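You operate a simulated robot arm through the tools that you are given. There is no shell and no other tool.

You run a simulated two-armed robot. Do the job below in one go: nothing can be reset, and whatever is moved stays where it is left.

TASK
Pick up the brass adaptor with one hand, pass it to the other hand and put it on the top of the steel stand. Set down upright: brass adaptor.
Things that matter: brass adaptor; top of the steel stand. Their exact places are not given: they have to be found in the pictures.

Only the result counts: the job must be done as asked and must still hold three seconds after the hand-in. Knocking over, shifting, dropping, spilling or breaking anything else fails it.

THE ROBOT
Two 7-joint arms with two-finger parallel grippers on one trunk, on a base that moves. Base frame: it is fixed to the floor where the robot stands at the start and does not move with it; the origin is under the middle of the robot, x ahead of it, y to its left, z up; the surface under the hand at the start is at about z = 0.85. Lengths are in m, angles in rad, forces in N, time in s.
The left shoulder is at the start at [0.07, 0.13, 1.042], the right one opposite. With the tool pointing down near the work surface each hand reaches from about 0.18 to 0.5 m from the robot's upright axis, wherever it stands, measured 20 degrees to its own side. Places, roughly: top of the steel stand (20x40 cm) [0.44, 0.64, 0.8]. Payload 1.57 kg a hand.
Tool frame (each hand has its own): the origin (TCP) lies between the finger pads and is the grasp point; the fingertips stand 0.03 m ahead of it; z points along the fingers, y is the line along which they close. The gripper opens to 0.08 m. The fingers are 0.017 m wide and 0.012 m thick; the gripper's body (0.04 by 0.082 m) begins 0.08 m behind the TCP.
Orientation is told as [roll, pitch, yaw] about the base's x, y, z axes, in that order, counted from this pose: with the fingers straight down and closing along the base's y, the tool's x points along the base's -x, its y along +y and its z along -z.

THE INTERFACE
- The arms move only by the tool play_rows. It takes "left_steps", "right_steps" or both (then of equal length, played together; a hand with none holds still); each is a list of rows, each an object (a shift or turn left out is 0, a gripper value left out holds the last) with "dp": the shift along the base's x, y, z in m, a list of three; "dr": the turn, a rotation vector about the base's x, y, z in rad, a list of three; "fingers": the gripper command, from -1 (fully open) to 1 (shut), values between in proportion. In form: [{"dp": [tx, ty, tz], "dr": [wx, wy, wz], "fingers": fingers}, ...]. A call has 1 to 20 rows; each row is the pose to reach, as a shift and turn from the pose commanded when the call began. Each row takes 0.2 s and may step no farther than 0.05 m and 0.15 rad from the row before; otherwise, or with a gripper value out of range, the whole call is refused. A pose out of reach is approached as far as the arm can. The call stops where the force on the tool passes 40 N (or 10 N more than at its start, if that is more) or the arm is blocked; 0.2 s more then pass. Each finger travels about 0.108 m/s and halts on what it meets, pressing with about 43 N; the grip force reading is that of the motor and also rises with nothing between the fingers. The clock runs only during rows and for 0.2 s after the last one: add rows that repeat a pose to give the fingers time. The reply holds the time, the measured pose of the TCP, the force on the tool along the base axes, the opening and the grip force, in the units named above and with some noise, with the torque about the TCP (base axes, N m) and any sound that the robot's microphone picked up.
- Cameras (640 x 400 px; columns grow to the right, rows downward): "scene" is now at [0.1184, 0.0559, 1.2662]; the picture's right is [0.64, -0.77, 0.00], its down [-0.48, -0.40, -0.78] and it looks along [0.60, 0.50, -0.62] (base axes); focal length 253 px, centre (320, 200). "left" rides on the left gripper at [0.072, 0.007, -0.122] in its tool frame; the picture's right is [-0.09, 1.00, 0.00], its down [-0.84, -0.08, -0.54] and it looks along [-0.54, -0.05, 0.84] (tool axes); focal length 238 px, centre (320, 200). "right" rides on the right gripper at [0.072, -0.007, -0.122] in its tool frame; the picture's right is [0.09, 1.00, 0.00], its down [-0.84, 0.08, -0.54] and it looks along [-0.54, 0.05, 0.84] (tool axes); focal length 238 px, centre (320, 200).
- capture(camera): a new picture of that camera. It takes no simulated time.
- raise_lower(by): slides the trunk up (or, below 0, down) by that many m; the arms and the scene camera ride with it, the base frame stays. It gives what a move gives, with no picture.
- roll_base(legs): drives the robot by 1 to 6 legs, each [ahead, left, turn to the left] in m, m and rad, along the robot's own axes; the way and the turn of a leg run together, so that a leg with both is an arc; at most 1.5 m and 3.142 rad a leg. The arms and the cameras ride along, it lands a little off, and it stops where it bumps. It gives what a move gives.
- pan_tilt(pan, tilt): turns the head with the scene camera to pan (to the left, within 1.501 rad either way) and tilt (down, from -0.506 to 1.204), counted from straight ahead of the robot. It gives what a move gives.
- measure_at(camera, pixels): for up to 12 pixels [column, row] of the newest picture of that camera ("zoom" is the newest enlarged one), the place [x, y, z] in the base frame of the surface seen there, good to about 0.002 m. It takes no simulated time.
- zoom(camera, box): a new picture of the part [left, top, right, bottom] of that camera's present view, enlarged. It takes no simulated time.
- hand_in(): hands the job in; it is judged then, once.

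Open the grippers and draw the arms clear of the work before you hand the job in, unless the task says otherwise.

The tools are called by a JSON object that holds its "method" and its "body". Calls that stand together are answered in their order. play_rows: Moves the arms, as the interface text tells. Its arguments: {"type":"object","properties":{"left_steps":{"type":"array","items":{"type":"object","properties":{"dp":{"type":"array","items":{"type":"number"}},"dr":{"type":"array","items":{"type":"number"}},"fingers":{"type":"number"}}}},"right_steps":{"type":"array","items":{"type":"object","properties":{"dp":{"type":"array","items":{"type":"number"}},"dr":{"type":"array","items":{"type":"number"}},"fingers":{"type":"number"}}}}},"required":[]} The other tools are called the same way: raise_lower (by) moves the trunk up or down; roll_base (legs) drives the base; pan_tilt (pan, tilt) turns the head that bears the scene camera; capture (camera) takes a picture; measure_at (camera, pixels) gives the place of the surface under pixels of a picture; zoom (camera, box) takes an enlarged picture of a part of a camera's view; hand_in () hands the job in.

At the start:

```text
t: 0.0
left_tcp_pos: [0.1471, 0.1739, 1.117]
left_ee_rot: [-0.001, -0.001, -0.001]
left_contact_force: [0.5, -0.2, 0.4]
left_ft_torque: [0.0, -0.01, 0.0]
left_grip_width: 0.08
left_grip_force: 0.0
right_tcp_pos: [0.3784, 0.0008, 1.0505]
right_ee_rot: [0.002, -0.002, -0.003]
right_contact_force: [0.0, -0.4, 0.3]
right_ft_torque: [-0.04, -0.02, -0.04]
right_grip_width: 0.0799
right_grip_force: 0.1
trunk travel left (down, up): [-0.68, 0.26]
robot x, y, heading: [-0.0034, -0.003, 0.001]
head pan, tilt (commanded): [0.7, 0.672]
```

scene: 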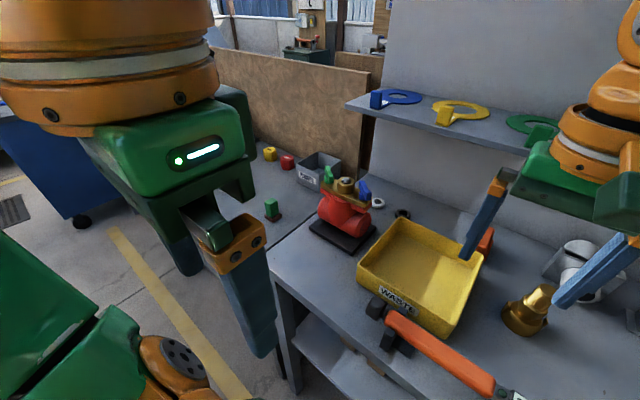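
right: 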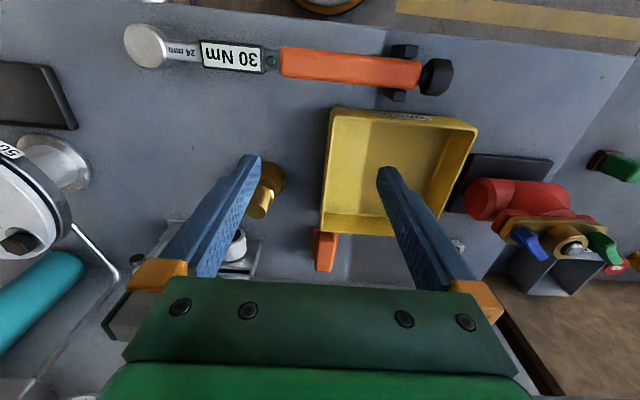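
left: 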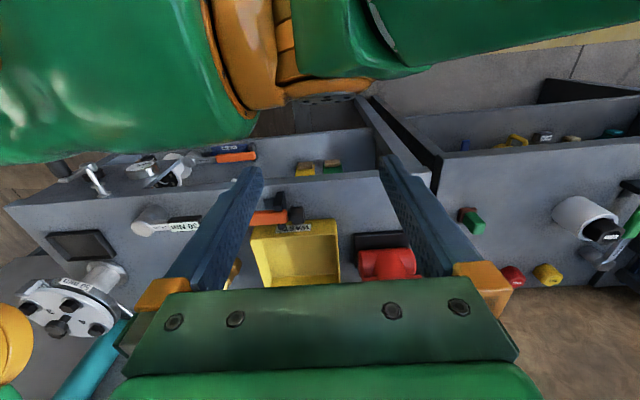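

The brass adaptor appears at about (530, 308) in the scene picture; the steel stand seems to be on the left, near (280, 200). I zoom in on both and measure.

{"method": "zoom", "body": {"camera": "scene", "box": [460, 240, 620, 360]}}

{"method": "measure_at", "body": {"camera": "scene", "pixels": [[545, 292], [530, 305], [520, 320], [500, 290], [270, 150], [300, 205], [250, 170], [240, 215], [330, 210], [270, 235], [345, 185], [420, 270]]}}

{"method": "zoom", "body": {"camera": "scene", "box": [200, 120, 400, 260]}}

```text
3.33 times, centred on (540, 300) of scene
```

zoom: 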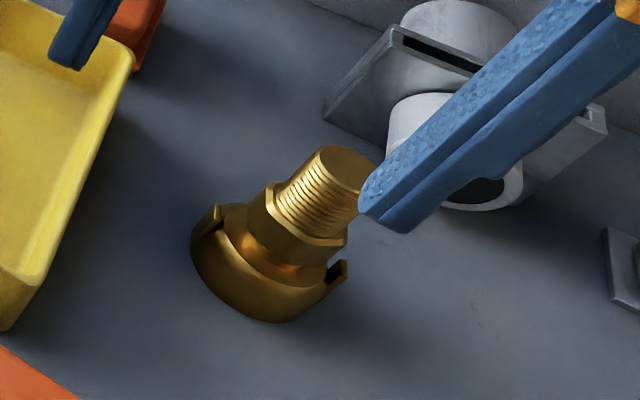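

```text
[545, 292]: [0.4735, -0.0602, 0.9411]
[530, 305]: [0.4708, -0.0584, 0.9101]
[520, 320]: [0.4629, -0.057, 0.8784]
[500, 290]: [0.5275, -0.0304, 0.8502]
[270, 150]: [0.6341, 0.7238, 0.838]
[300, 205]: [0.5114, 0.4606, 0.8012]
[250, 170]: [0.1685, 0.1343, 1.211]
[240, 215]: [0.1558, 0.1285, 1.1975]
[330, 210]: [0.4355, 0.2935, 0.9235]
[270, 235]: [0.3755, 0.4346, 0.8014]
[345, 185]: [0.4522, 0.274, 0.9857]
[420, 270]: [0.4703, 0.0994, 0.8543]
```

```text
2.86 times, centred on (300, 190) of scene
```

zoom: 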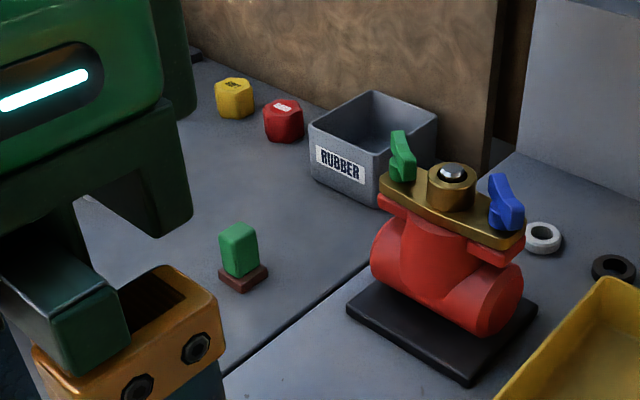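

The adaptor stands upright at about (0.47, -0.058), z from 0.85 to 0.94. The left arm hides part of the stand area, so I turn the head further to the left to see it.

{"method": "pan_tilt", "body": {"pan": 1.1, "tilt": 0.6}}

{"method": "capture", "body": {"camera": "scene"}}

{"method": "capture", "body": {"camera": "left"}}

{"method": "capture", "body": {"camera": "right"}}

```text
t: 0.9
left_tcp_pos: [0.146, 0.1747, 1.1171]
left_ee_rot: [-0.001, 0.0, 0.001]
left_contact_force: [-0.1, 0.5, -0.4]
left_ft_torque: [0.0, 0.03, 0.03]
left_grip_width: 0.0799
left_grip_force: 0.2
right_tcp_pos: [0.3796, 0.0018, 1.0498]
right_ee_rot: [0.002, -0.003, -0.002]
right_contact_force: [-0.5, 0.8, -0.5]
right_ft_torque: [0.0, -0.01, 0.01]
right_grip_width: 0.0801
right_grip_force: 0.1
trunk travel left (down, up): [-0.68, 0.26]
robot x, y, heading: [-0.0005, -0.0025, -0.004]
head pan, tilt (commanded): [1.1, 0.6]
```

```text
taken
```

scene: 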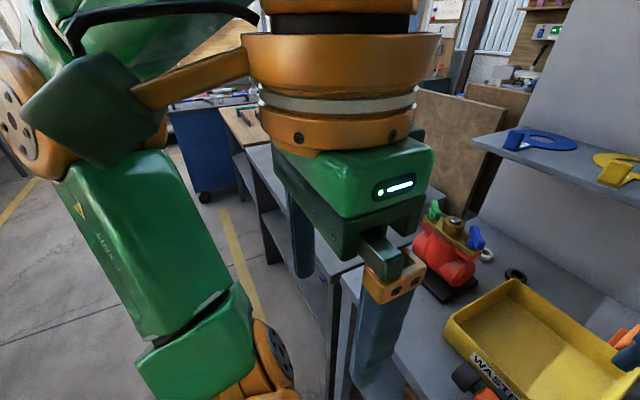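

```text
taken
```

left: 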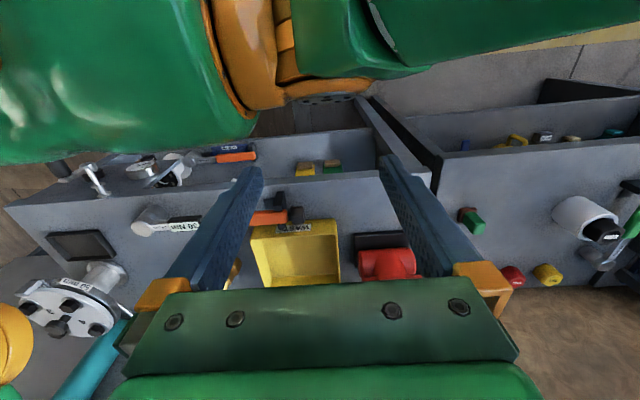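

```text
taken
```

right: 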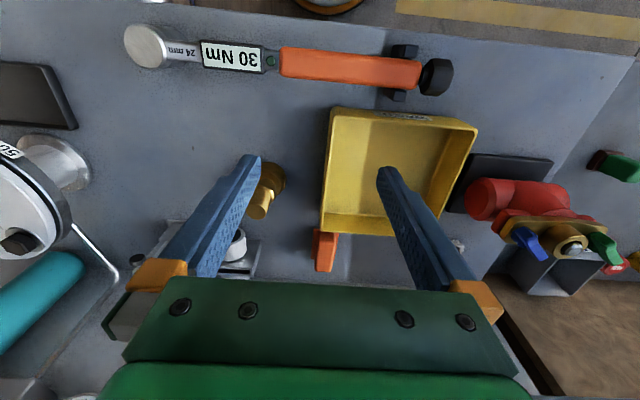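

The left camera shows the bench to the left at columns 440–640. I measure several points on it to learn the extents of the stand.

{"method": "measure_at", "body": {"camera": "left", "pixels": [[500, 170], [500, 200], [530, 260], [600, 170], [600, 270], [570, 180], [450, 260], [620, 160], [440, 170], [585, 220], [470, 210], [625, 200]]}}

{"method": "zoom", "body": {"camera": "left", "box": [400, 80, 640, 320]}}

```text
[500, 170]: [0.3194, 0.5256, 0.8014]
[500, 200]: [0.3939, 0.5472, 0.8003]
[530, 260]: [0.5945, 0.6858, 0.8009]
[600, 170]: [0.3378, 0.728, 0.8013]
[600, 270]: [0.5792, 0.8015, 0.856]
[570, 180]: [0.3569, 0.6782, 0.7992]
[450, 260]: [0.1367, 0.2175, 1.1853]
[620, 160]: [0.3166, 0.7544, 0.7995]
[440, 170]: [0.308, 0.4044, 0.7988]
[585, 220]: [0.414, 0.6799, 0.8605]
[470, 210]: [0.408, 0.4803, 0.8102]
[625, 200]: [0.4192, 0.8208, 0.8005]
```

```text
1.67 times, centred on (520, 200) of left
```

zoom: 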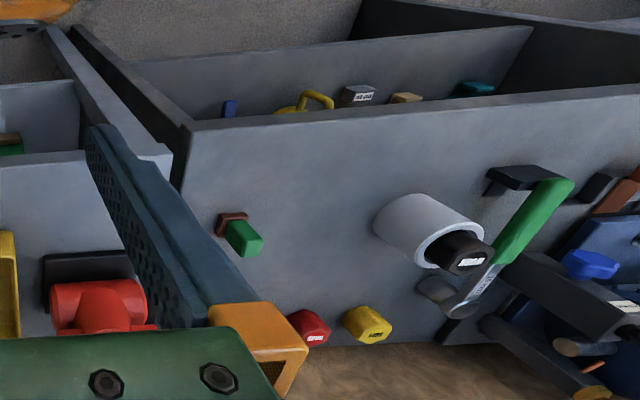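

The left bench top lies at z≈0.80, and a grey tube stands around (0.42, 0.68). Next I look back at the adaptor from the head camera to get its dimensions.

{"method": "pan_tilt", "body": {"pan": 0.0, "tilt": 0.75}}

{"method": "capture", "body": {"camera": "scene"}}

{"method": "zoom", "body": {"camera": "right", "box": [220, 130, 340, 240]}}

```text
t: 2.2
left_tcp_pos: [0.1463, 0.174, 1.1183]
left_ee_rot: [0.0, 0.0, 0.001]
left_contact_force: [0.2, -0.1, -1.4]
left_ft_torque: [0.0, 0.0, 0.0]
left_grip_width: 0.0802
left_grip_force: 0.1
right_tcp_pos: [0.3786, 0.0019, 1.0496]
right_ee_rot: [0.002, -0.001, -0.001]
right_contact_force: [0.0, 0.6, -0.2]
right_ft_torque: [-0.02, -0.03, 0.02]
right_grip_width: 0.08
right_grip_force: 0.0
trunk travel left (down, up): [-0.68, 0.26]
robot x, y, heading: [0.0028, -0.0027, 0.001]
head pan, tilt (commanded): [0.0, 0.75]
```

```text
taken
```

scene: 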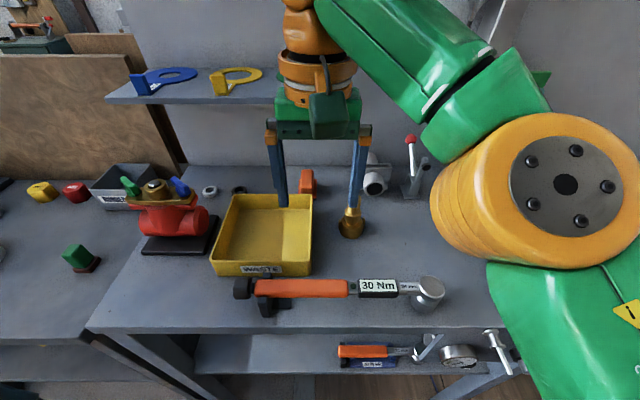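

```text
3.64 times, centred on (280, 185) of right
```

zoom: 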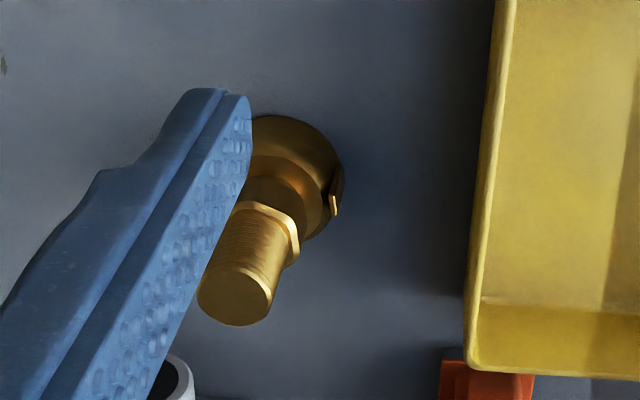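

The right finger hides part of the adaptor. I move the right hand up and to the right, so that the adaptor sits between the fingers in the right camera's view.

{"method": "play_rows", "body": {"right_steps": [{"dp": [-0.01, -0.03, 0.03]}, {"dp": [-0.03, -0.06, 0.06]}, {"dp": [-0.03, -0.06, 0.06]}]}}

{"method": "capture", "body": {"camera": "right"}}

{"method": "capture", "body": {"camera": "scene"}}

{"method": "zoom", "body": {"camera": "right", "box": [240, 100, 400, 220]}}

```text
t: 3.0
left_tcp_pos: [0.1485, 0.1726, 1.1171]
left_ee_rot: [-0.003, 0.0, 0.0]
left_contact_force: [0.3, -0.7, 0.0]
left_ft_torque: [-0.01, 0.01, -0.02]
left_grip_width: 0.08
left_grip_force: 0.0
right_tcp_pos: [0.3505, -0.0573, 1.1079]
right_ee_rot: [0.002, -0.001, -0.001]
right_contact_force: [0.9, 0.1, 0.0]
right_ft_torque: [-0.02, 0.01, 0.01]
right_grip_width: 0.0801
right_grip_force: 0.0
trunk travel left (down, up): [-0.68, 0.26]
robot x, y, heading: [0.0003, -0.0006, -0.002]
head pan, tilt (commanded): [0.0, 0.75]
```

```text
taken
```

right: 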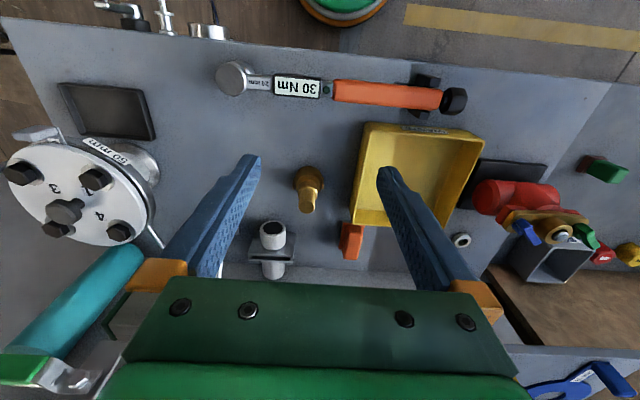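

```text
taken
```

scene: 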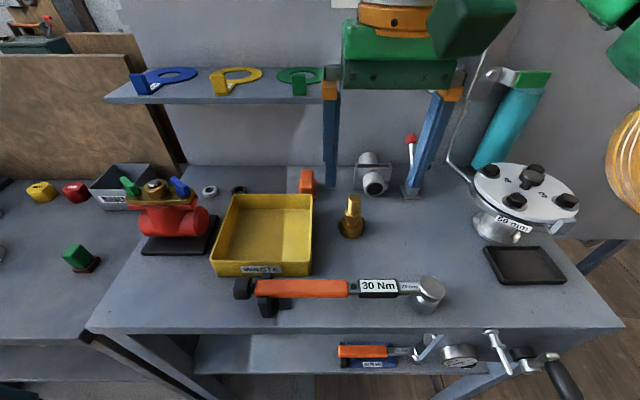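

```text
3.33 times, centred on (320, 160) of right
```

zoom: 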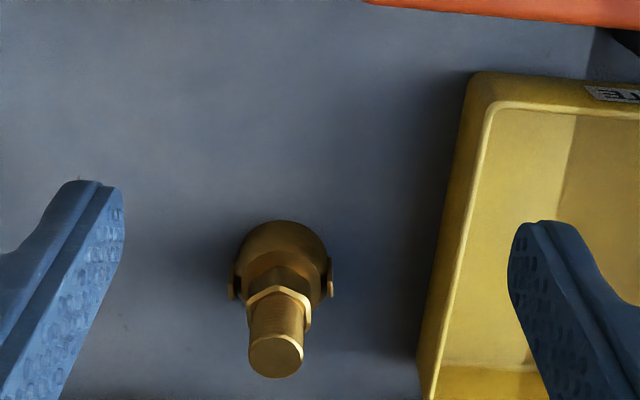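

Now the adaptor is clear in both views: scene (350, 215) and right (310, 185). I zoom in with the scene camera and measure it finely.

{"method": "zoom", "body": {"camera": "scene", "box": [310, 180, 390, 250]}}

{"method": "measure_at", "body": {"camera": "right", "pixels": [[309, 206], [309, 197], [309, 190], [303, 197], [315, 197], [310, 182], [310, 168], [298, 172], [322, 170], [309, 158], [340, 190], [270, 260]]}}

```text
5.71 times, centred on (350, 215) of scene
```

zoom: 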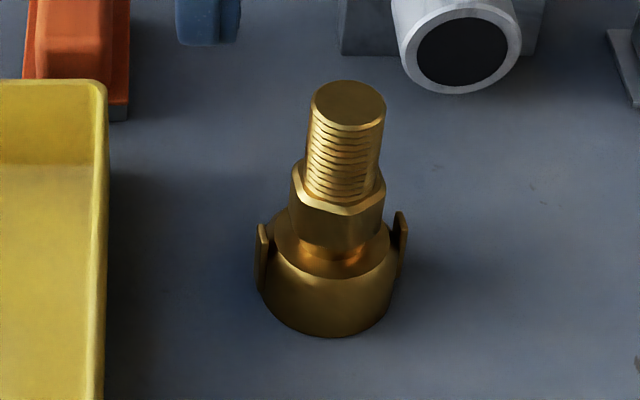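

```text
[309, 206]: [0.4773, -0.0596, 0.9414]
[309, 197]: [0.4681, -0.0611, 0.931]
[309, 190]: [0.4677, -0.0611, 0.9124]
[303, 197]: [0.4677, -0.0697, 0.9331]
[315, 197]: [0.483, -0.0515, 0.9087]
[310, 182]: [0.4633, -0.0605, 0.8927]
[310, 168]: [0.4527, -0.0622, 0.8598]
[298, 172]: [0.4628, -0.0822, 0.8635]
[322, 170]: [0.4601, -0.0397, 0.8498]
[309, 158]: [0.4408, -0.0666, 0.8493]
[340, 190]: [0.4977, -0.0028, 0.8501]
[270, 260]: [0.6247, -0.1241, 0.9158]
```

I take finer points on the enlarged picture: top disc, thread, hex, flange and lugs.

{"method": "measure_at", "body": {"camera": "zoom", "pixels": [[348, 102], [314, 102], [383, 105], [345, 150], [310, 150], [342, 195], [330, 235], [295, 200], [382, 205], [325, 290], [258, 255], [402, 245]]}}

{"method": "measure_at", "body": {"camera": "zoom", "pixels": [[326, 335], [275, 230], [395, 270], [262, 225], [400, 215], [345, 120], [340, 258], [330, 265], [340, 185], [335, 215], [350, 85], [320, 330]]}}

```text
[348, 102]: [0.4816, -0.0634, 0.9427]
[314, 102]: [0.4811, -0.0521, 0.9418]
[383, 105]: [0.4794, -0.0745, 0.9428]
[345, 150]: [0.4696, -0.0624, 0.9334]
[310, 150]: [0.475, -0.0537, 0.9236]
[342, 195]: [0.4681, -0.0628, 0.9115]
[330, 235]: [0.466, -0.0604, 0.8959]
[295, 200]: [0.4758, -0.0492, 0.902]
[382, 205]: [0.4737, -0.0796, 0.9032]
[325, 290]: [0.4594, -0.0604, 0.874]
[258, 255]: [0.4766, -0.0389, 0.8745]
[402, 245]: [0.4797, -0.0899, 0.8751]
```

```text
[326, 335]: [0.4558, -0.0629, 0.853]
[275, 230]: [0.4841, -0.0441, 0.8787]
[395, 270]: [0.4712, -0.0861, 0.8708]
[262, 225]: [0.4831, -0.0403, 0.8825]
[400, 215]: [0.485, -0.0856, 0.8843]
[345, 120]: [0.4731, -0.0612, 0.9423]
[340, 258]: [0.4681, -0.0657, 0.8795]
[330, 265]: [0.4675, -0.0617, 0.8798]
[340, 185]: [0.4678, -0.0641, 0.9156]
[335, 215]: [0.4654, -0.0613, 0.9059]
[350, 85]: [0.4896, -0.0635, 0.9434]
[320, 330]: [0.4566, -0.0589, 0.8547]
```

The adaptor's axis is at about (0.480, -0.063). It has a base of dia ≈0.046 (z 0.85–0.88), a hex (0.889–0.91) and a thread of dia ≈0.024 (0.91–0.943). My plan is to grip the base with the right hand tilted 45° from the right side, so the left hand can later take the thread from above. First I yaw the right hand by 90° while moving it right.

{"method": "play_rows", "body": {"right_steps": [{"dp": [0.005, -0.02, 0.0], "dr": [0, 0, 0.14]}, {"dp": [0.01, -0.04, 0.0], "dr": [0, 0, 0.28]}, {"dp": [0.015, -0.06, 0.0], "dr": [0, 0, 0.42]}, {"dp": [0.02, -0.08, 0.0], "dr": [0, 0, 0.56]}, {"dp": [0.025, -0.1, 0.0], "dr": [0, 0, 0.7]}, {"dp": [0.03, -0.12, 0.0], "dr": [0, 0, 0.84]}, {"dp": [0.035, -0.14, 0.0], "dr": [0, 0, 0.98]}, {"dp": [0.04, -0.15, 0.0], "dr": [0, 0, 1.12]}, {"dp": [0.045, -0.16, 0.0], "dr": [0, 0, 1.26]}, {"dp": [0.05, -0.16, 0.0], "dr": [0, 0, 1.4]}, {"dp": [0.05, -0.16, 0.0], "dr": [0, 0, 1.5]}, {"dp": [0.05, -0.16, 0.0], "dr": [0, 0, 1.5708]}, {"dp": [0.05, -0.16, 0.0], "dr": [0, 0, 1.5708]}]}}

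{"method": "capture", "body": {"camera": "scene"}}

```text
t: 5.8
left_tcp_pos: [0.1476, 0.1744, 1.1181]
left_ee_rot: [0.0, 0.002, 0.0]
left_contact_force: [-0.3, 0.6, -0.9]
left_ft_torque: [-0.03, -0.01, 0.05]
left_grip_width: 0.0803
left_grip_force: 0.1
right_tcp_pos: [0.3884, -0.2161, 1.0965]
right_ee_rot: [0.001, -0.002, 1.571]
right_contact_force: [-0.4, -0.8, 0.5]
right_ft_torque: [-0.02, -0.05, 0.0]
right_grip_width: 0.0801
right_grip_force: 0.0
right hand out of reach, approached as far as the arm can: row 6, 7, 8, 9, 10, 11, 12, 13
trunk travel left (down, up): [-0.68, 0.26]
robot x, y, heading: [-0.0047, -0.0002, 0.001]
head pan, tilt (commanded): [0.0, 0.75]
```

```text
taken
```

scene: 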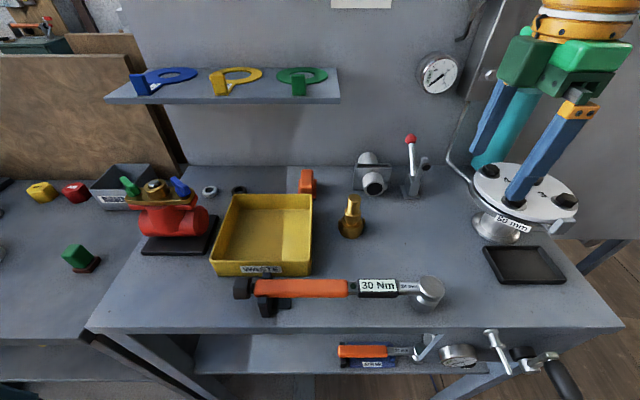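

The hand is now yawed but at the reach limit at this height. Before tilting it I measure the white flange and teal cylinder on the right so the wrist stays clear of them.

{"method": "measure_at", "body": {"camera": "scene", "pixels": [[490, 185], [520, 175], [500, 140], [520, 100], [411, 142], [413, 170], [372, 185], [445, 75], [475, 130], [525, 265], [430, 230], [415, 295]]}}

```text
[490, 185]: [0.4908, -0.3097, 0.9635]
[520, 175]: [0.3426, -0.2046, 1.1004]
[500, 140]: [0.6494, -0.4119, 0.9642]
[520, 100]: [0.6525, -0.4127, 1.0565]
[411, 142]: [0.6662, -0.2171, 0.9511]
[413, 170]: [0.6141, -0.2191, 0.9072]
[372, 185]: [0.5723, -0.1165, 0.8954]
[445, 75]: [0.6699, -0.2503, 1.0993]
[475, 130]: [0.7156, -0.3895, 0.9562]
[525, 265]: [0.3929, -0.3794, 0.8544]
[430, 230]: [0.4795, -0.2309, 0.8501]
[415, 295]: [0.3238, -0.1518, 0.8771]
```

The flange top sits at z≈0.965 with y<-0.30, so it is clear of the planned path. A pure side approach would be at the reach limit, so I turn the hand back by 25° (fingers will point left and a bit forward) and lower it.

{"method": "play_rows", "body": {"right_steps": [{"dp": [0.0, 0.01, -0.025], "dr": [0, 0, -0.145]}, {"dp": [0.0, 0.02, -0.05], "dr": [0, 0, -0.29]}, {"dp": [0.0, 0.03, -0.07], "dr": [0, 0, -0.436]}, {"dp": [0.0, 0.03, -0.07], "dr": [0, 0, -0.436]}]}}

```text
t: 6.8
left_tcp_pos: [0.1463, 0.1738, 1.1174]
left_ee_rot: [0.0, 0.0, 0.0]
left_contact_force: [0.1, 0.2, -0.6]
left_ft_torque: [-0.03, 0.0, -0.02]
left_grip_width: 0.0801
left_grip_force: 0.0
right_tcp_pos: [0.3894, -0.1853, 1.0267]
right_ee_rot: [0.002, -0.004, 1.133]
right_contact_force: [0.5, 0.0, 0.0]
right_ft_torque: [-0.02, -0.03, 0.0]
right_grip_width: 0.0797
right_grip_force: 0.0
trunk travel left (down, up): [-0.68, 0.26]
robot x, y, heading: [-0.0009, -0.0002, 0.006]
head pan, tilt (commanded): [0.0, 0.75]
```

The pose is reached exactly. Now I tilt the hand by 45° so the fingers point left-forward-down, keeping the TCP in place.

{"method": "play_rows", "body": {"right_steps": [{"dr": [0.1187, -0.0553, 0]}, {"dr": [0.2373, -0.1107, 0]}, {"dr": [0.356, -0.166, 0]}, {"dr": [0.4747, -0.2213, 0]}, {"dr": [0.5933, -0.2767, 0]}, {"dr": [0.7118, -0.3319, 0]}, {"dr": [0.7118, -0.3319, 0]}]}}

{"method": "capture", "body": {"camera": "scene"}}

{"method": "capture", "body": {"camera": "right"}}

```text
t: 8.4
left_tcp_pos: [0.1467, 0.1737, 1.1167]
left_ee_rot: [-0.001, 0.001, 0.001]
left_contact_force: [0.0, -0.5, 0.6]
left_ft_torque: [-0.01, 0.01, -0.02]
left_grip_width: 0.08
left_grip_force: 0.1
right_tcp_pos: [0.3889, -0.1862, 1.0248]
right_ee_rot: [0.005, -0.789, 1.134]
right_contact_force: [0.0, 0.0, -0.1]
right_ft_torque: [-0.01, 0.04, 0.01]
right_grip_width: 0.0801
right_grip_force: 0.0
trunk travel left (down, up): [-0.68, 0.26]
robot x, y, heading: [-0.0045, 0.0025, -0.001]
head pan, tilt (commanded): [0.0, 0.75]
```

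```text
taken
```

scene: 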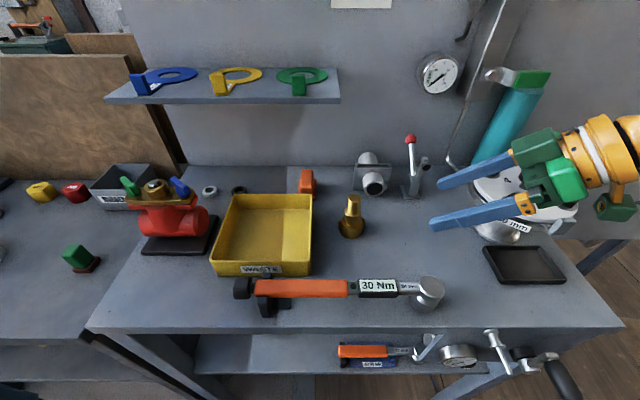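

```text
taken
```

right: 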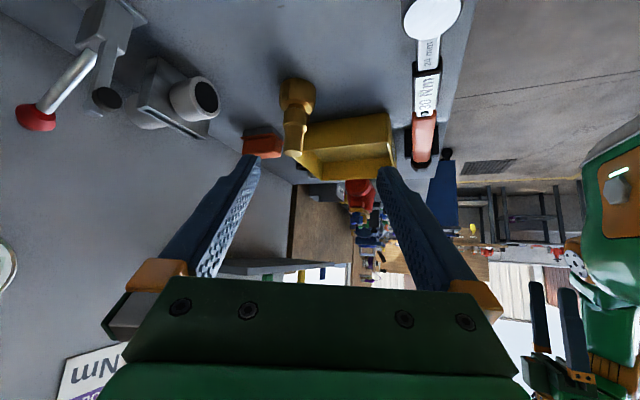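

The tilt is reached (pitch -0.789, yaw 1.134). I check the front of the grey clamp near the adaptor at (374, 190), so the far finger has clearance, while moving to the pre-grasp pose.

{"method": "measure_at", "body": {"camera": "scene", "pixels": [[375, 192], [365, 182], [386, 180], [356, 190], [390, 192], [374, 195], [310, 192], [312, 240], [313, 205], [404, 195]]}}

{"method": "play_rows", "body": {"right_steps": [{"dp": [0.0188, 0.0157, -0.0242]}, {"dp": [0.0376, 0.0314, -0.0484]}, {"dp": [0.0563, 0.047, -0.0725]}, {"dp": [0.0563, 0.047, -0.0725]}]}}

{"method": "capture", "body": {"camera": "right"}}

{"method": "capture", "body": {"camera": "scene"}}

```text
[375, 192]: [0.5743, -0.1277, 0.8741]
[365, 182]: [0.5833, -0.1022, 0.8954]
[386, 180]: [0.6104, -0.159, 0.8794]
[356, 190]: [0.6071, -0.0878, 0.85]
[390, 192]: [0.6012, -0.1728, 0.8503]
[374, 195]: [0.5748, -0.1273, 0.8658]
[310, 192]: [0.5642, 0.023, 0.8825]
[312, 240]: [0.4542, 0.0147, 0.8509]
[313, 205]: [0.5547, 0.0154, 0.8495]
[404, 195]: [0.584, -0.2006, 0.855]
```

```text
t: 9.4
left_tcp_pos: [0.1457, 0.1742, 1.1162]
left_ee_rot: [0.001, 0.0, 0.0]
left_contact_force: [1.1, -0.1, 0.2]
left_ft_torque: [0.0, 0.0, 0.01]
left_grip_width: 0.0799
left_grip_force: 0.0
right_tcp_pos: [0.4459, -0.14, 0.9547]
right_ee_rot: [0.004, -0.786, 1.133]
right_contact_force: [0.3, 0.4, -0.2]
right_ft_torque: [0.01, 0.0, 0.01]
right_grip_width: 0.0802
right_grip_force: 0.0
trunk travel left (down, up): [-0.68, 0.26]
robot x, y, heading: [-0.0024, -0.0028, 0.001]
head pan, tilt (commanded): [0.0, 0.75]
```

```text
taken
```

right: 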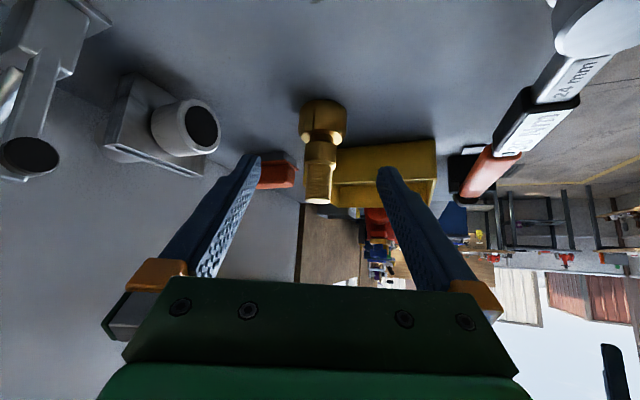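

```text
taken
```

scene: 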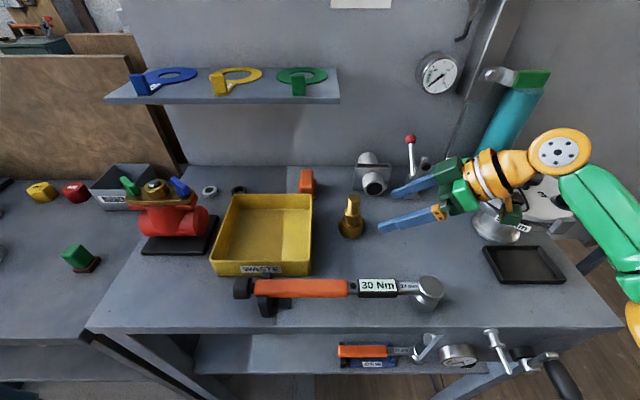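

The pre-grasp pose is reached; the adaptor sits midway between the fingers at (322, 150) in the right picture. I advance 7 cm along the finger direction, with about 3 cm left to go.

{"method": "play_rows", "body": {"right_steps": [{"dp": [0.0105, 0.0224, -0.0247]}, {"dp": [0.0209, 0.0449, -0.0495]}, {"dp": [0.0209, 0.0449, -0.0495]}]}}

{"method": "capture", "body": {"camera": "right"}}

{"method": "zoom", "body": {"camera": "scene", "box": [300, 160, 440, 260]}}

```text
t: 10.2
left_tcp_pos: [0.146, 0.173, 1.1175]
left_ee_rot: [0.001, -0.002, -0.001]
left_contact_force: [0.7, -0.2, 0.3]
left_ft_torque: [-0.04, -0.01, 0.01]
left_grip_width: 0.08
left_grip_force: 0.1
right_tcp_pos: [0.465, -0.0945, 0.9024]
right_ee_rot: [0.003, -0.788, 1.133]
right_contact_force: [0.6, 1.0, 0.4]
right_ft_torque: [0.02, 0.01, -0.04]
right_grip_width: 0.0798
right_grip_force: 0.0
trunk travel left (down, up): [-0.68, 0.26]
robot x, y, heading: [-0.0029, -0.0001, -0.002]
head pan, tilt (commanded): [0.0, 0.75]
```

```text
taken
```

right: 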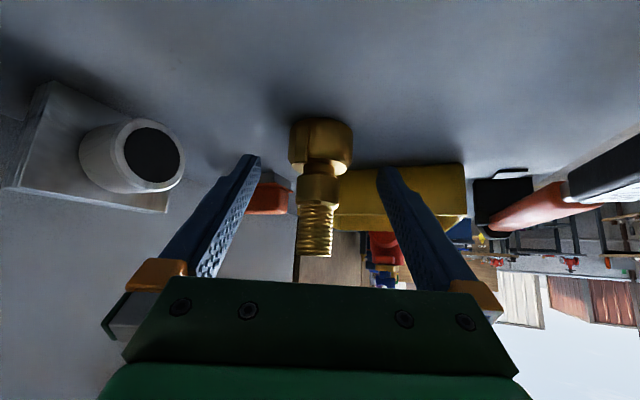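

```text
4.00 times, centred on (370, 210) of scene
```

zoom: 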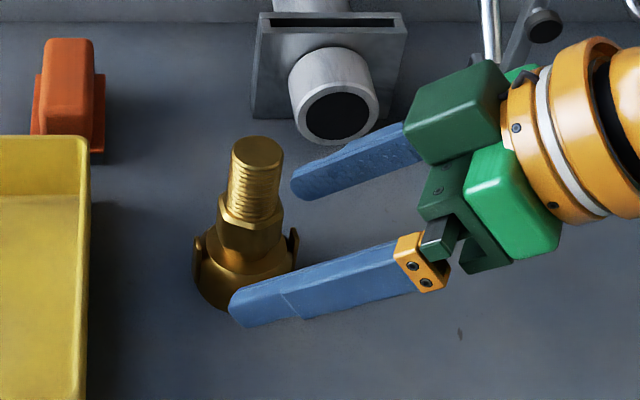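

Both fingers straddle the adaptor with clearance. I advance the last 3 cm, leaving the fingertips a few mm above the table.

{"method": "play_rows", "body": {"right_steps": [{"dp": [0.0045, 0.0096, -0.0098]}, {"dp": [0.009, 0.0192, -0.0192]}, {"dp": [0.009, 0.0192, -0.0192]}]}}

{"method": "capture", "body": {"camera": "right"}}

{"method": "zoom", "body": {"camera": "scene", "box": [300, 160, 440, 260]}}

```text
t: 11.0
left_tcp_pos: [0.147, 0.1734, 1.1179]
left_ee_rot: [-0.002, 0.0, 0.001]
left_contact_force: [-0.6, -0.1, -0.1]
left_ft_torque: [0.02, -0.02, 0.06]
left_grip_width: 0.08
left_grip_force: 0.0
right_tcp_pos: [0.4746, -0.0736, 0.8857]
right_ee_rot: [0.003, -0.786, 1.133]
right_contact_force: [-0.2, -0.2, 0.1]
right_ft_torque: [0.01, 0.0, 0.0]
right_grip_width: 0.0801
right_grip_force: 0.1
trunk travel left (down, up): [-0.68, 0.26]
robot x, y, heading: [0.0024, 0.0036, 0.0]
head pan, tilt (commanded): [0.0, 0.75]
```

```text
taken
```

right: 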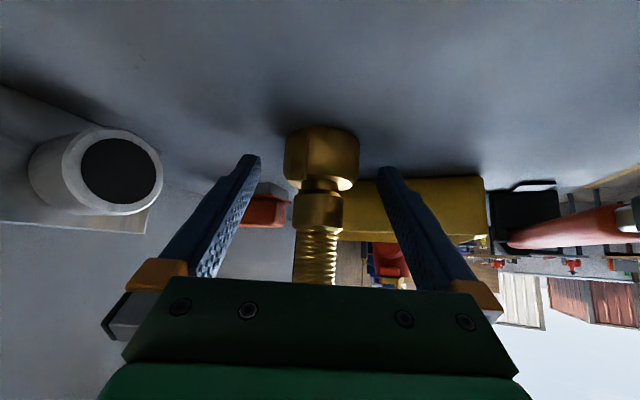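

```text
4.00 times, centred on (370, 210) of scene
```

zoom: 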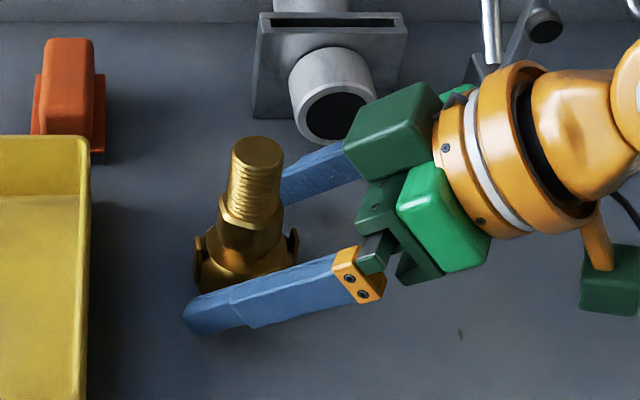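

The adaptor base is centred between the pads at (322, 160) in the right picture, with no contact forces. I close the right gripper.

{"method": "play_rows", "body": {"right_steps": [{"fingers": 0.2}, {"fingers": 1}, {"fingers": 1}, {"fingers": 1}, {"fingers": 1}]}}

{"method": "capture", "body": {"camera": "right"}}

{"method": "zoom", "body": {"camera": "scene", "box": [300, 160, 440, 260]}}

```text
t: 12.2
left_tcp_pos: [0.1467, 0.1732, 1.118]
left_ee_rot: [0.001, -0.001, 0.0]
left_contact_force: [0.1, 0.5, -0.4]
left_ft_torque: [0.0, 0.02, -0.01]
left_grip_width: 0.0799
left_grip_force: 0.1
right_tcp_pos: [0.4743, -0.0736, 0.8858]
right_ee_rot: [0.004, -0.788, 1.134]
right_contact_force: [0.3, 0.1, -0.1]
right_ft_torque: [-0.01, 0.03, 0.0]
right_grip_width: 0.0626
right_grip_force: 42.8
trunk travel left (down, up): [-0.68, 0.26]
robot x, y, heading: [-0.0016, -0.0024, 0.004]
head pan, tilt (commanded): [0.0, 0.75]
```

```text
taken
```

right: 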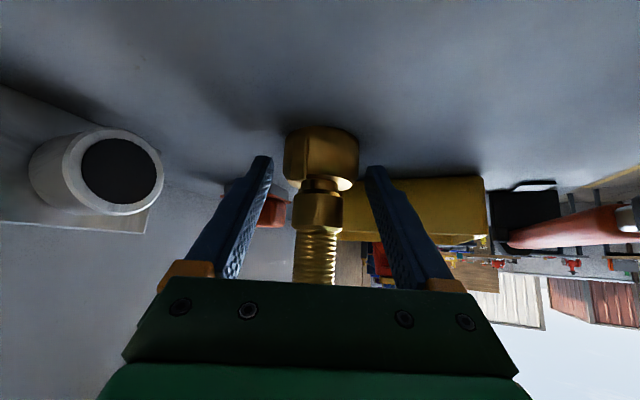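

```text
4.00 times, centred on (370, 210) of scene
```

zoom: 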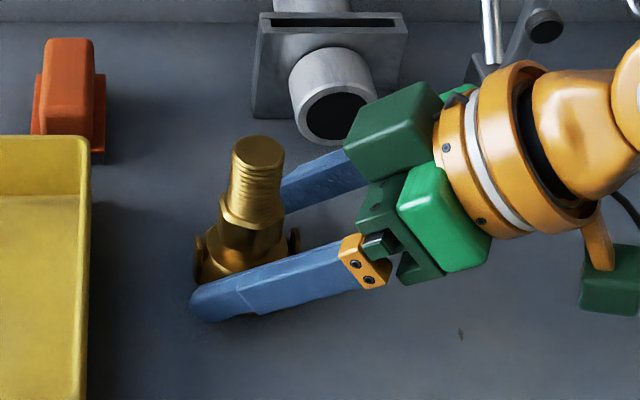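

The gripper halted at 0.0626 m with 42.8 N, wider than the 0.048 m base I measured. I look closely at what the fingers touch before lifting.

{"method": "zoom", "body": {"camera": "right", "box": [230, 100, 410, 220]}}

{"method": "zoom", "body": {"camera": "scene", "box": [330, 185, 390, 245]}}

{"method": "measure_at", "body": {"camera": "zoom", "pixels": [[300, 100], [280, 180], [240, 290], [390, 280], [300, 330], [480, 200], [250, 330], [220, 350], [330, 260], [380, 240], [460, 250], [350, 350]]}}

```text
3.33 times, centred on (320, 160) of right
```

zoom: 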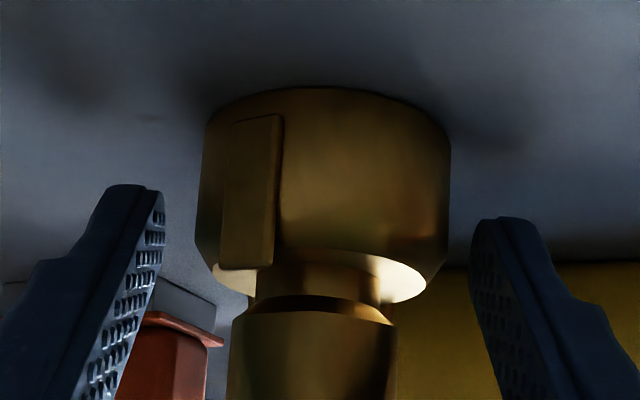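

```text
6.67 times, centred on (360, 215) of scene
```

zoom: 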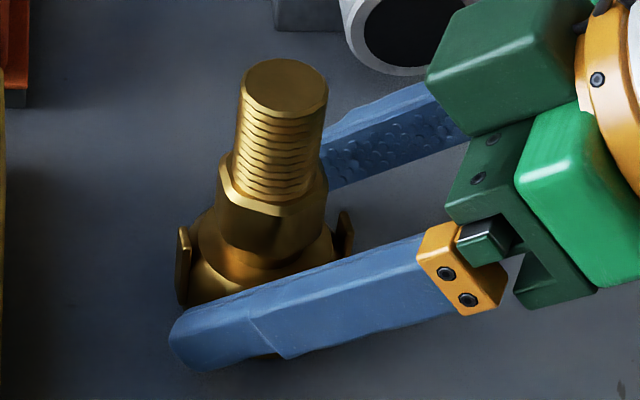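

```text
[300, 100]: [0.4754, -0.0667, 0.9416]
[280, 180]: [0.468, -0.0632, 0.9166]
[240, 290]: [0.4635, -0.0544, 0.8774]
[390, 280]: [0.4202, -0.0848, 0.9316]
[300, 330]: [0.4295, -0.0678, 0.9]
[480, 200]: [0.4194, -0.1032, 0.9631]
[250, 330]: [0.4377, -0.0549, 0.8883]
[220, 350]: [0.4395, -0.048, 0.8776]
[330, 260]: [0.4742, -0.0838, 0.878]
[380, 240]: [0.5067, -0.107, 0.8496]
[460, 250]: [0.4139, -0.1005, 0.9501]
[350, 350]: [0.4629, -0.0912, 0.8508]
```

There is a visible gap of a few mm between pads and base, yet the fingers are pressing on something. A 5 mm test lift is harmless and will show whether the adaptor comes along (weight in the force reading).

{"method": "play_rows", "body": {"right_steps": [{"dp": [0, 0, 0.003]}, {"dp": [0, 0, 0.006]}, {"dp": [0, 0, 0.006]}]}}

{"method": "zoom", "body": {"camera": "scene", "box": [330, 185, 390, 245]}}

{"method": "measure_at", "body": {"camera": "zoom", "pixels": [[285, 85], [260, 80], [310, 80], [300, 100], [285, 65]]}}

{"method": "zoom", "body": {"camera": "right", "box": [230, 100, 410, 220]}}

```text
t: 13.0
left_tcp_pos: [0.1474, 0.1743, 1.1174]
left_ee_rot: [0.0, 0.001, 0.0]
left_contact_force: [-0.9, -0.2, 0.5]
left_ft_torque: [-0.01, 0.04, -0.01]
left_grip_width: 0.0802
left_grip_force: 0.1
right_tcp_pos: [0.4744, -0.0744, 0.8904]
right_ee_rot: [0.003, -0.787, 1.133]
right_contact_force: [-0.5, -0.3, -1.0]
right_ft_torque: [-0.04, 0.0, -0.01]
right_grip_width: 0.063
right_grip_force: 42.5
trunk travel left (down, up): [-0.68, 0.26]
robot x, y, heading: [-0.0001, 0.0043, 0.003]
head pan, tilt (commanded): [0.0, 0.75]
```

```text
6.67 times, centred on (360, 215) of scene
```

zoom: 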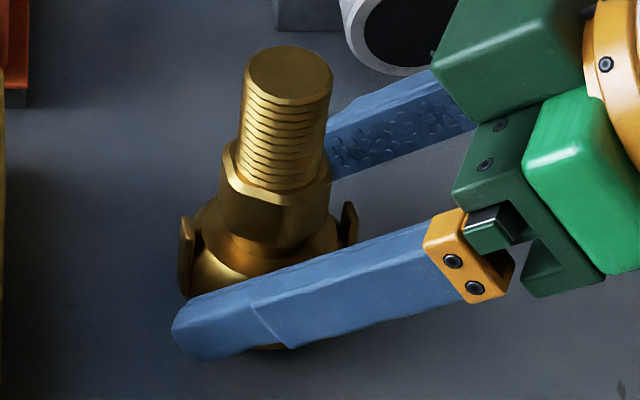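

```text
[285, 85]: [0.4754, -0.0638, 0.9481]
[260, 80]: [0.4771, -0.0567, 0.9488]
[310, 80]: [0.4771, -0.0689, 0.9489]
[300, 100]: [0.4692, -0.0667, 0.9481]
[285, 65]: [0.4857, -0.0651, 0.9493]
```

```text
3.33 times, centred on (320, 160) of right
```

zoom: 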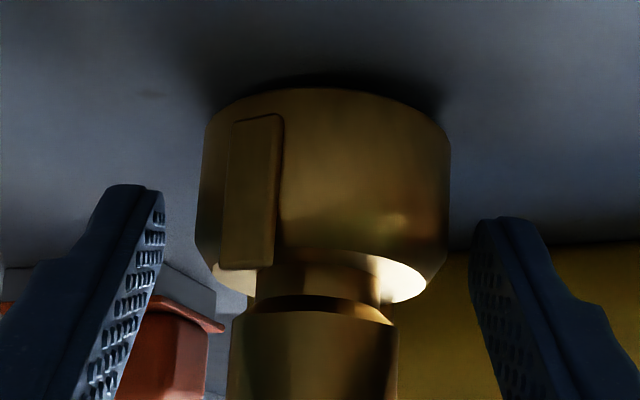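

The adaptor rises with the hand (top now at z≈0.949, weight ~1 N), so the grip holds and there was no slip. I lift it by 10 cm and look again.

{"method": "play_rows", "body": {"right_steps": [{"dp": [0, 0, 0.02]}, {"dp": [0, 0, 0.04]}, {"dp": [0, 0, 0.06]}, {"dp": [0, 0, 0.08]}, {"dp": [0, 0, 0.1]}, {"dp": [0, 0, 0.1]}]}}

{"method": "capture", "body": {"camera": "scene"}}

{"method": "capture", "body": {"camera": "right"}}

```text
t: 14.4
left_tcp_pos: [0.1472, 0.1734, 1.1177]
left_ee_rot: [0.001, 0.0, -0.001]
left_contact_force: [-0.1, 0.2, 0.5]
left_ft_torque: [-0.01, -0.03, 0.0]
left_grip_width: 0.08
left_grip_force: 0.1
right_tcp_pos: [0.4746, -0.0738, 0.9915]
right_ee_rot: [0.003, -0.787, 1.134]
right_contact_force: [-0.2, 0.0, -0.5]
right_ft_torque: [0.02, 0.03, 0.0]
right_grip_width: 0.063
right_grip_force: 43.1
trunk travel left (down, up): [-0.68, 0.26]
robot x, y, heading: [0.0008, -0.0004, -0.005]
head pan, tilt (commanded): [0.0, 0.75]
```

```text
taken
```

scene: 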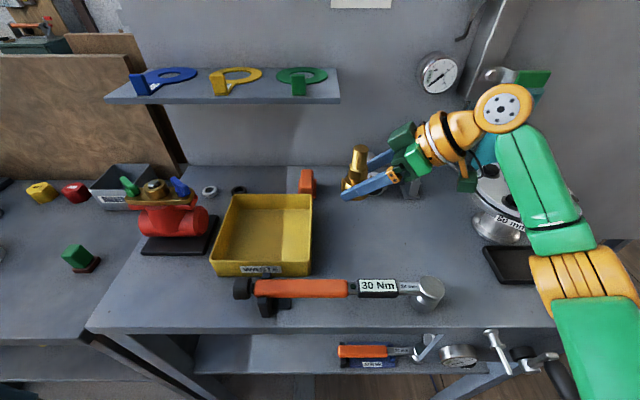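

```text
taken
```

right: 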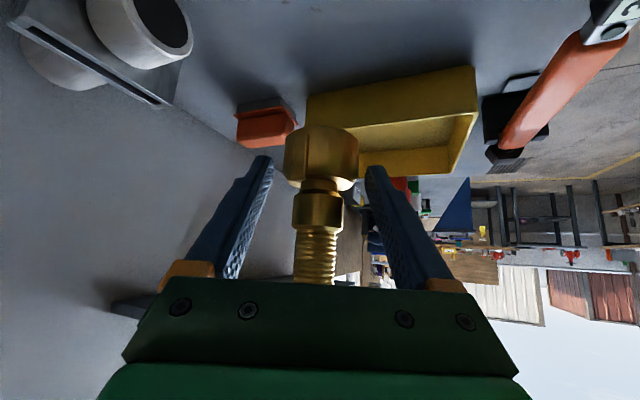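

The adaptor is held securely and upright in the right hand. I bring it to the handover spot in front of the trunk (axis about (0.34, 0.03), base at z≈0.95) while the left hand stays still.

{"method": "play_rows", "body": {"right_steps": [{"dp": [-0.023, 0.0157, 0]}, {"dp": [-0.047, 0.0313, 0]}, {"dp": [-0.07, 0.047, 0]}, {"dp": [-0.094, 0.0627, 0]}, {"dp": [-0.117, 0.078, 0]}, {"dp": [-0.1406, 0.094, 0]}, {"dp": [-0.1406, 0.094, 0]}]}}

{"method": "capture", "body": {"camera": "scene"}}

{"method": "capture", "body": {"camera": "left"}}

```text
t: 16.0
left_tcp_pos: [0.1469, 0.1744, 1.118]
left_ee_rot: [-0.001, -0.001, -0.001]
left_contact_force: [0.3, 0.0, -0.2]
left_ft_torque: [-0.02, 0.01, 0.01]
left_grip_width: 0.0797
left_grip_force: 0.0
right_tcp_pos: [0.3353, 0.02, 0.9892]
right_ee_rot: [0.003, -0.788, 1.132]
right_contact_force: [-0.4, 0.0, -2.1]
right_ft_torque: [0.02, 0.02, 0.01]
right_grip_width: 0.063
right_grip_force: 43.2
trunk travel left (down, up): [-0.68, 0.26]
robot x, y, heading: [-0.0007, 0.0004, -0.001]
head pan, tilt (commanded): [0.0, 0.75]
```

```text
taken
```

scene: 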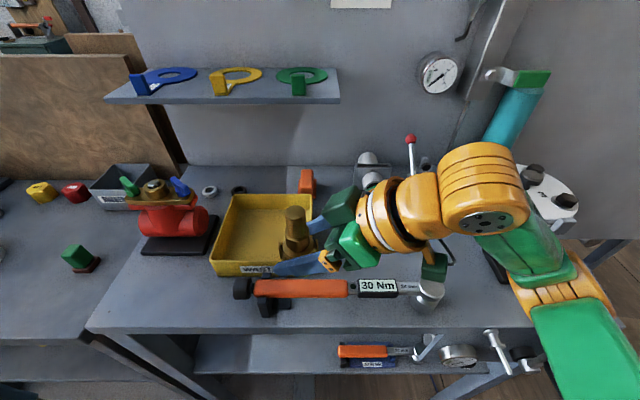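

```text
taken
```

left: 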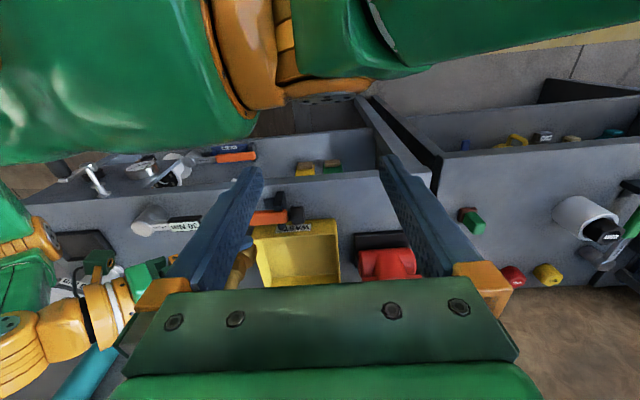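

The adaptor hangs at scene (296, 230). I measure its top to get the exact axis for the left hand.

{"method": "zoom", "body": {"camera": "scene", "box": [255, 195, 345, 275]}}

{"method": "measure_at", "body": {"camera": "scene", "pixels": [[294, 211], [289, 212], [299, 212], [294, 208], [294, 215], [293, 225], [293, 235], [350, 210], [375, 240], [340, 205]]}}

```text
5.00 times, centred on (300, 235) of scene
```

zoom: 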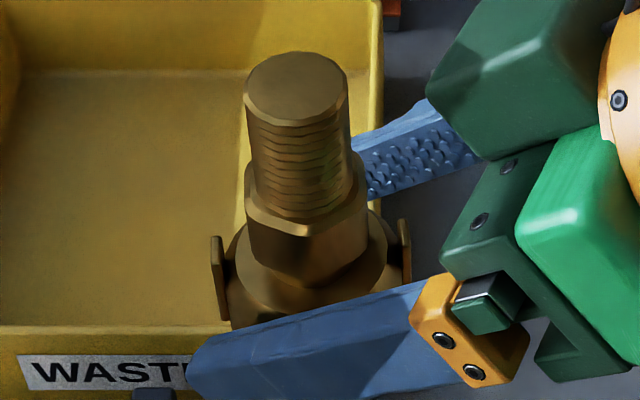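

```text
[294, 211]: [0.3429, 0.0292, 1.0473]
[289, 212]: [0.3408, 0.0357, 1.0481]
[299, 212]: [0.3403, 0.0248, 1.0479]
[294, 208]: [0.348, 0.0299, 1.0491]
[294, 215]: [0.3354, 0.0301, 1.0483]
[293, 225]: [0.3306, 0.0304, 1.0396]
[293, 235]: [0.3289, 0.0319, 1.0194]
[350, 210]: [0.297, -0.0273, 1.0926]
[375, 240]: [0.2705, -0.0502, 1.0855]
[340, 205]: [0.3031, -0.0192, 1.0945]
```

The adaptor's axis is at about (0.341, 0.030) with its top at z=1.048. I measure the nearest corners of the right gripper's housing to check the room for the left fingers.

{"method": "measure_at", "body": {"camera": "zoom", "pixels": [[432, 88], [435, 80], [492, 152], [455, 120], [500, 60], [545, 140], [296, 87], [250, 90], [344, 92], [296, 58], [296, 115], [510, 20]]}}

```text
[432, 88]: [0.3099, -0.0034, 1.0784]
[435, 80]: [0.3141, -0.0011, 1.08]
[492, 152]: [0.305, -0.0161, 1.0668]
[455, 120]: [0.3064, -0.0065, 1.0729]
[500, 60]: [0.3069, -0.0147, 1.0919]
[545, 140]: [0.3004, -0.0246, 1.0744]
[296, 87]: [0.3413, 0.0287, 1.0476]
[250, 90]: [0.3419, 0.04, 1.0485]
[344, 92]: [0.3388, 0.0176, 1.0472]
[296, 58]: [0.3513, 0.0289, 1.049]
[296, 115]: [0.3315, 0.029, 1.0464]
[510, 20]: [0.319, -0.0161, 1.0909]
```

The housing's nearest corner is ~4 cm behind the thread, leaving room for left fingers that close along x. I yaw the left hand by -90° (its camera to the left side), partly closing it to about 0.066 m, while moving it nearer.

{"method": "play_rows", "body": {"left_steps": [{"dp": [0.01, -0.005, 0.0], "dr": [0, 0, -0.14], "fingers": -0.65}, {"dp": [0.02, -0.01, 0.0], "dr": [0, 0, -0.28], "fingers": -0.65}, {"dp": [0.03, -0.015, 0.0], "dr": [0, 0, -0.42], "fingers": -0.65}, {"dp": [0.04, -0.02, 0.0], "dr": [0, 0, -0.56], "fingers": -0.65}, {"dp": [0.05, -0.025, 0.0], "dr": [0, 0, -0.7], "fingers": -0.65}, {"dp": [0.06, -0.03, 0.0], "dr": [0, 0, -0.84], "fingers": -0.65}, {"dp": [0.07, -0.035, 0.0], "dr": [0, 0, -0.98], "fingers": -0.65}, {"dp": [0.08, -0.04, 0.0], "dr": [0, 0, -1.12], "fingers": -0.65}, {"dp": [0.09, -0.045, 0.0], "dr": [0, 0, -1.26], "fingers": -0.65}, {"dp": [0.1, -0.05, 0.0], "dr": [0, 0, -1.4], "fingers": -0.65}, {"dp": [0.1, -0.05, 0.0], "dr": [0, 0, -1.5], "fingers": -0.65}, {"dp": [0.1, -0.05, 0.0], "dr": [0, 0, -1.5708], "fingers": -0.65}, {"dp": [0.1, -0.05, 0.0], "dr": [0, 0, -1.5708], "fingers": -0.65}]}}

{"method": "capture", "body": {"camera": "scene"}}

{"method": "capture", "body": {"camera": "left"}}

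```text
t: 18.8
left_tcp_pos: [0.2006, 0.1099, 1.0697]
left_ee_rot: [0.001, -0.001, -1.57]
left_contact_force: [0.4, 0.2, 0.1]
left_ft_torque: [0.01, -0.04, 0.01]
left_grip_width: 0.0659
left_grip_force: 0.0
left hand out of reach, approached as far as the arm can: row 8, 9, 10, 11, 12, 13
right_tcp_pos: [0.337, 0.0205, 0.9896]
right_ee_rot: [0.004, -0.788, 1.133]
right_contact_force: [0.0, -0.6, -2.1]
right_ft_torque: [0.0, 0.02, 0.0]
right_grip_width: 0.0626
right_grip_force: 42.9
trunk travel left (down, up): [-0.68, 0.26]
robot x, y, heading: [0.0015, -0.0009, -0.001]
head pan, tilt (commanded): [0.0, 0.75]
```

```text
taken
```

scene: 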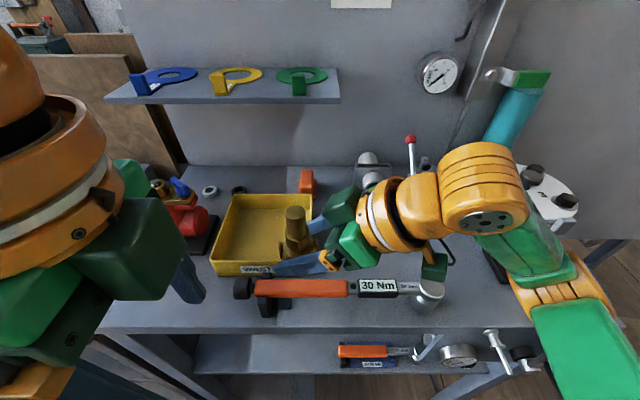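

```text
taken
```

left: 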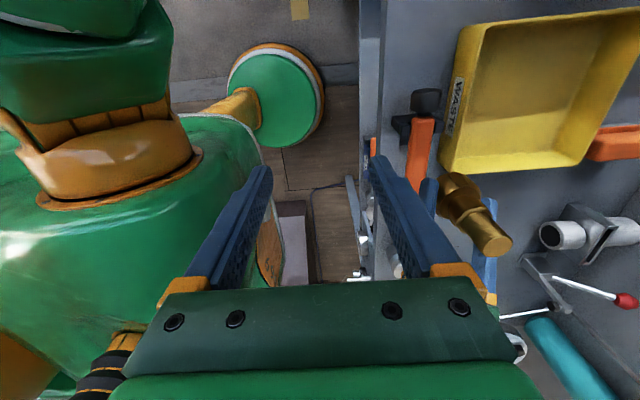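

The left hand could not reach its goal at this height in that yaw; it works better lower relative to the shoulder. I raise the trunk by 0.20 m and will then lower the right hand relative to it, which gives the left hand a comfortable height.

{"method": "raise_lower", "body": {"by": 0.2}}

{"method": "capture", "body": {"camera": "scene"}}

```text
t: 21.0
left_tcp_pos: [0.201, 0.1103, 1.2697]
left_ee_rot: [-0.001, -0.001, -1.568]
left_contact_force: [0.2, -0.4, -0.8]
left_ft_torque: [-0.03, 0.0, 0.01]
left_grip_width: 0.0658
left_grip_force: 0.0
right_tcp_pos: [0.336, 0.0198, 1.1901]
right_ee_rot: [0.003, -0.786, 1.132]
right_contact_force: [0.7, -0.1, -1.5]
right_ft_torque: [-0.02, 0.03, 0.02]
right_grip_width: 0.0625
right_grip_force: 43.2
trunk travel left (down, up): [-0.88, 0.06]
robot x, y, heading: [0.0015, 0.0011, -0.004]
head pan, tilt (commanded): [0.0, 0.75]
```

```text
taken
```

scene: 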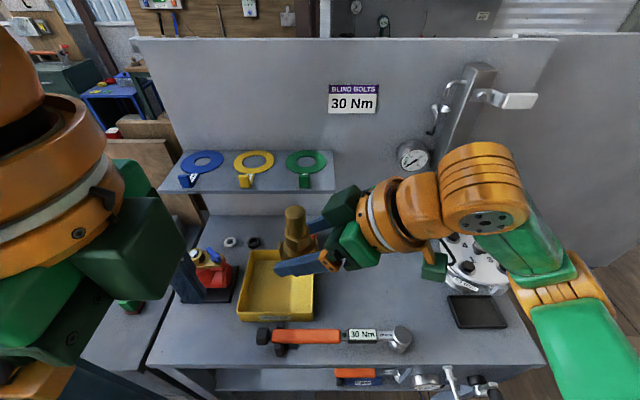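

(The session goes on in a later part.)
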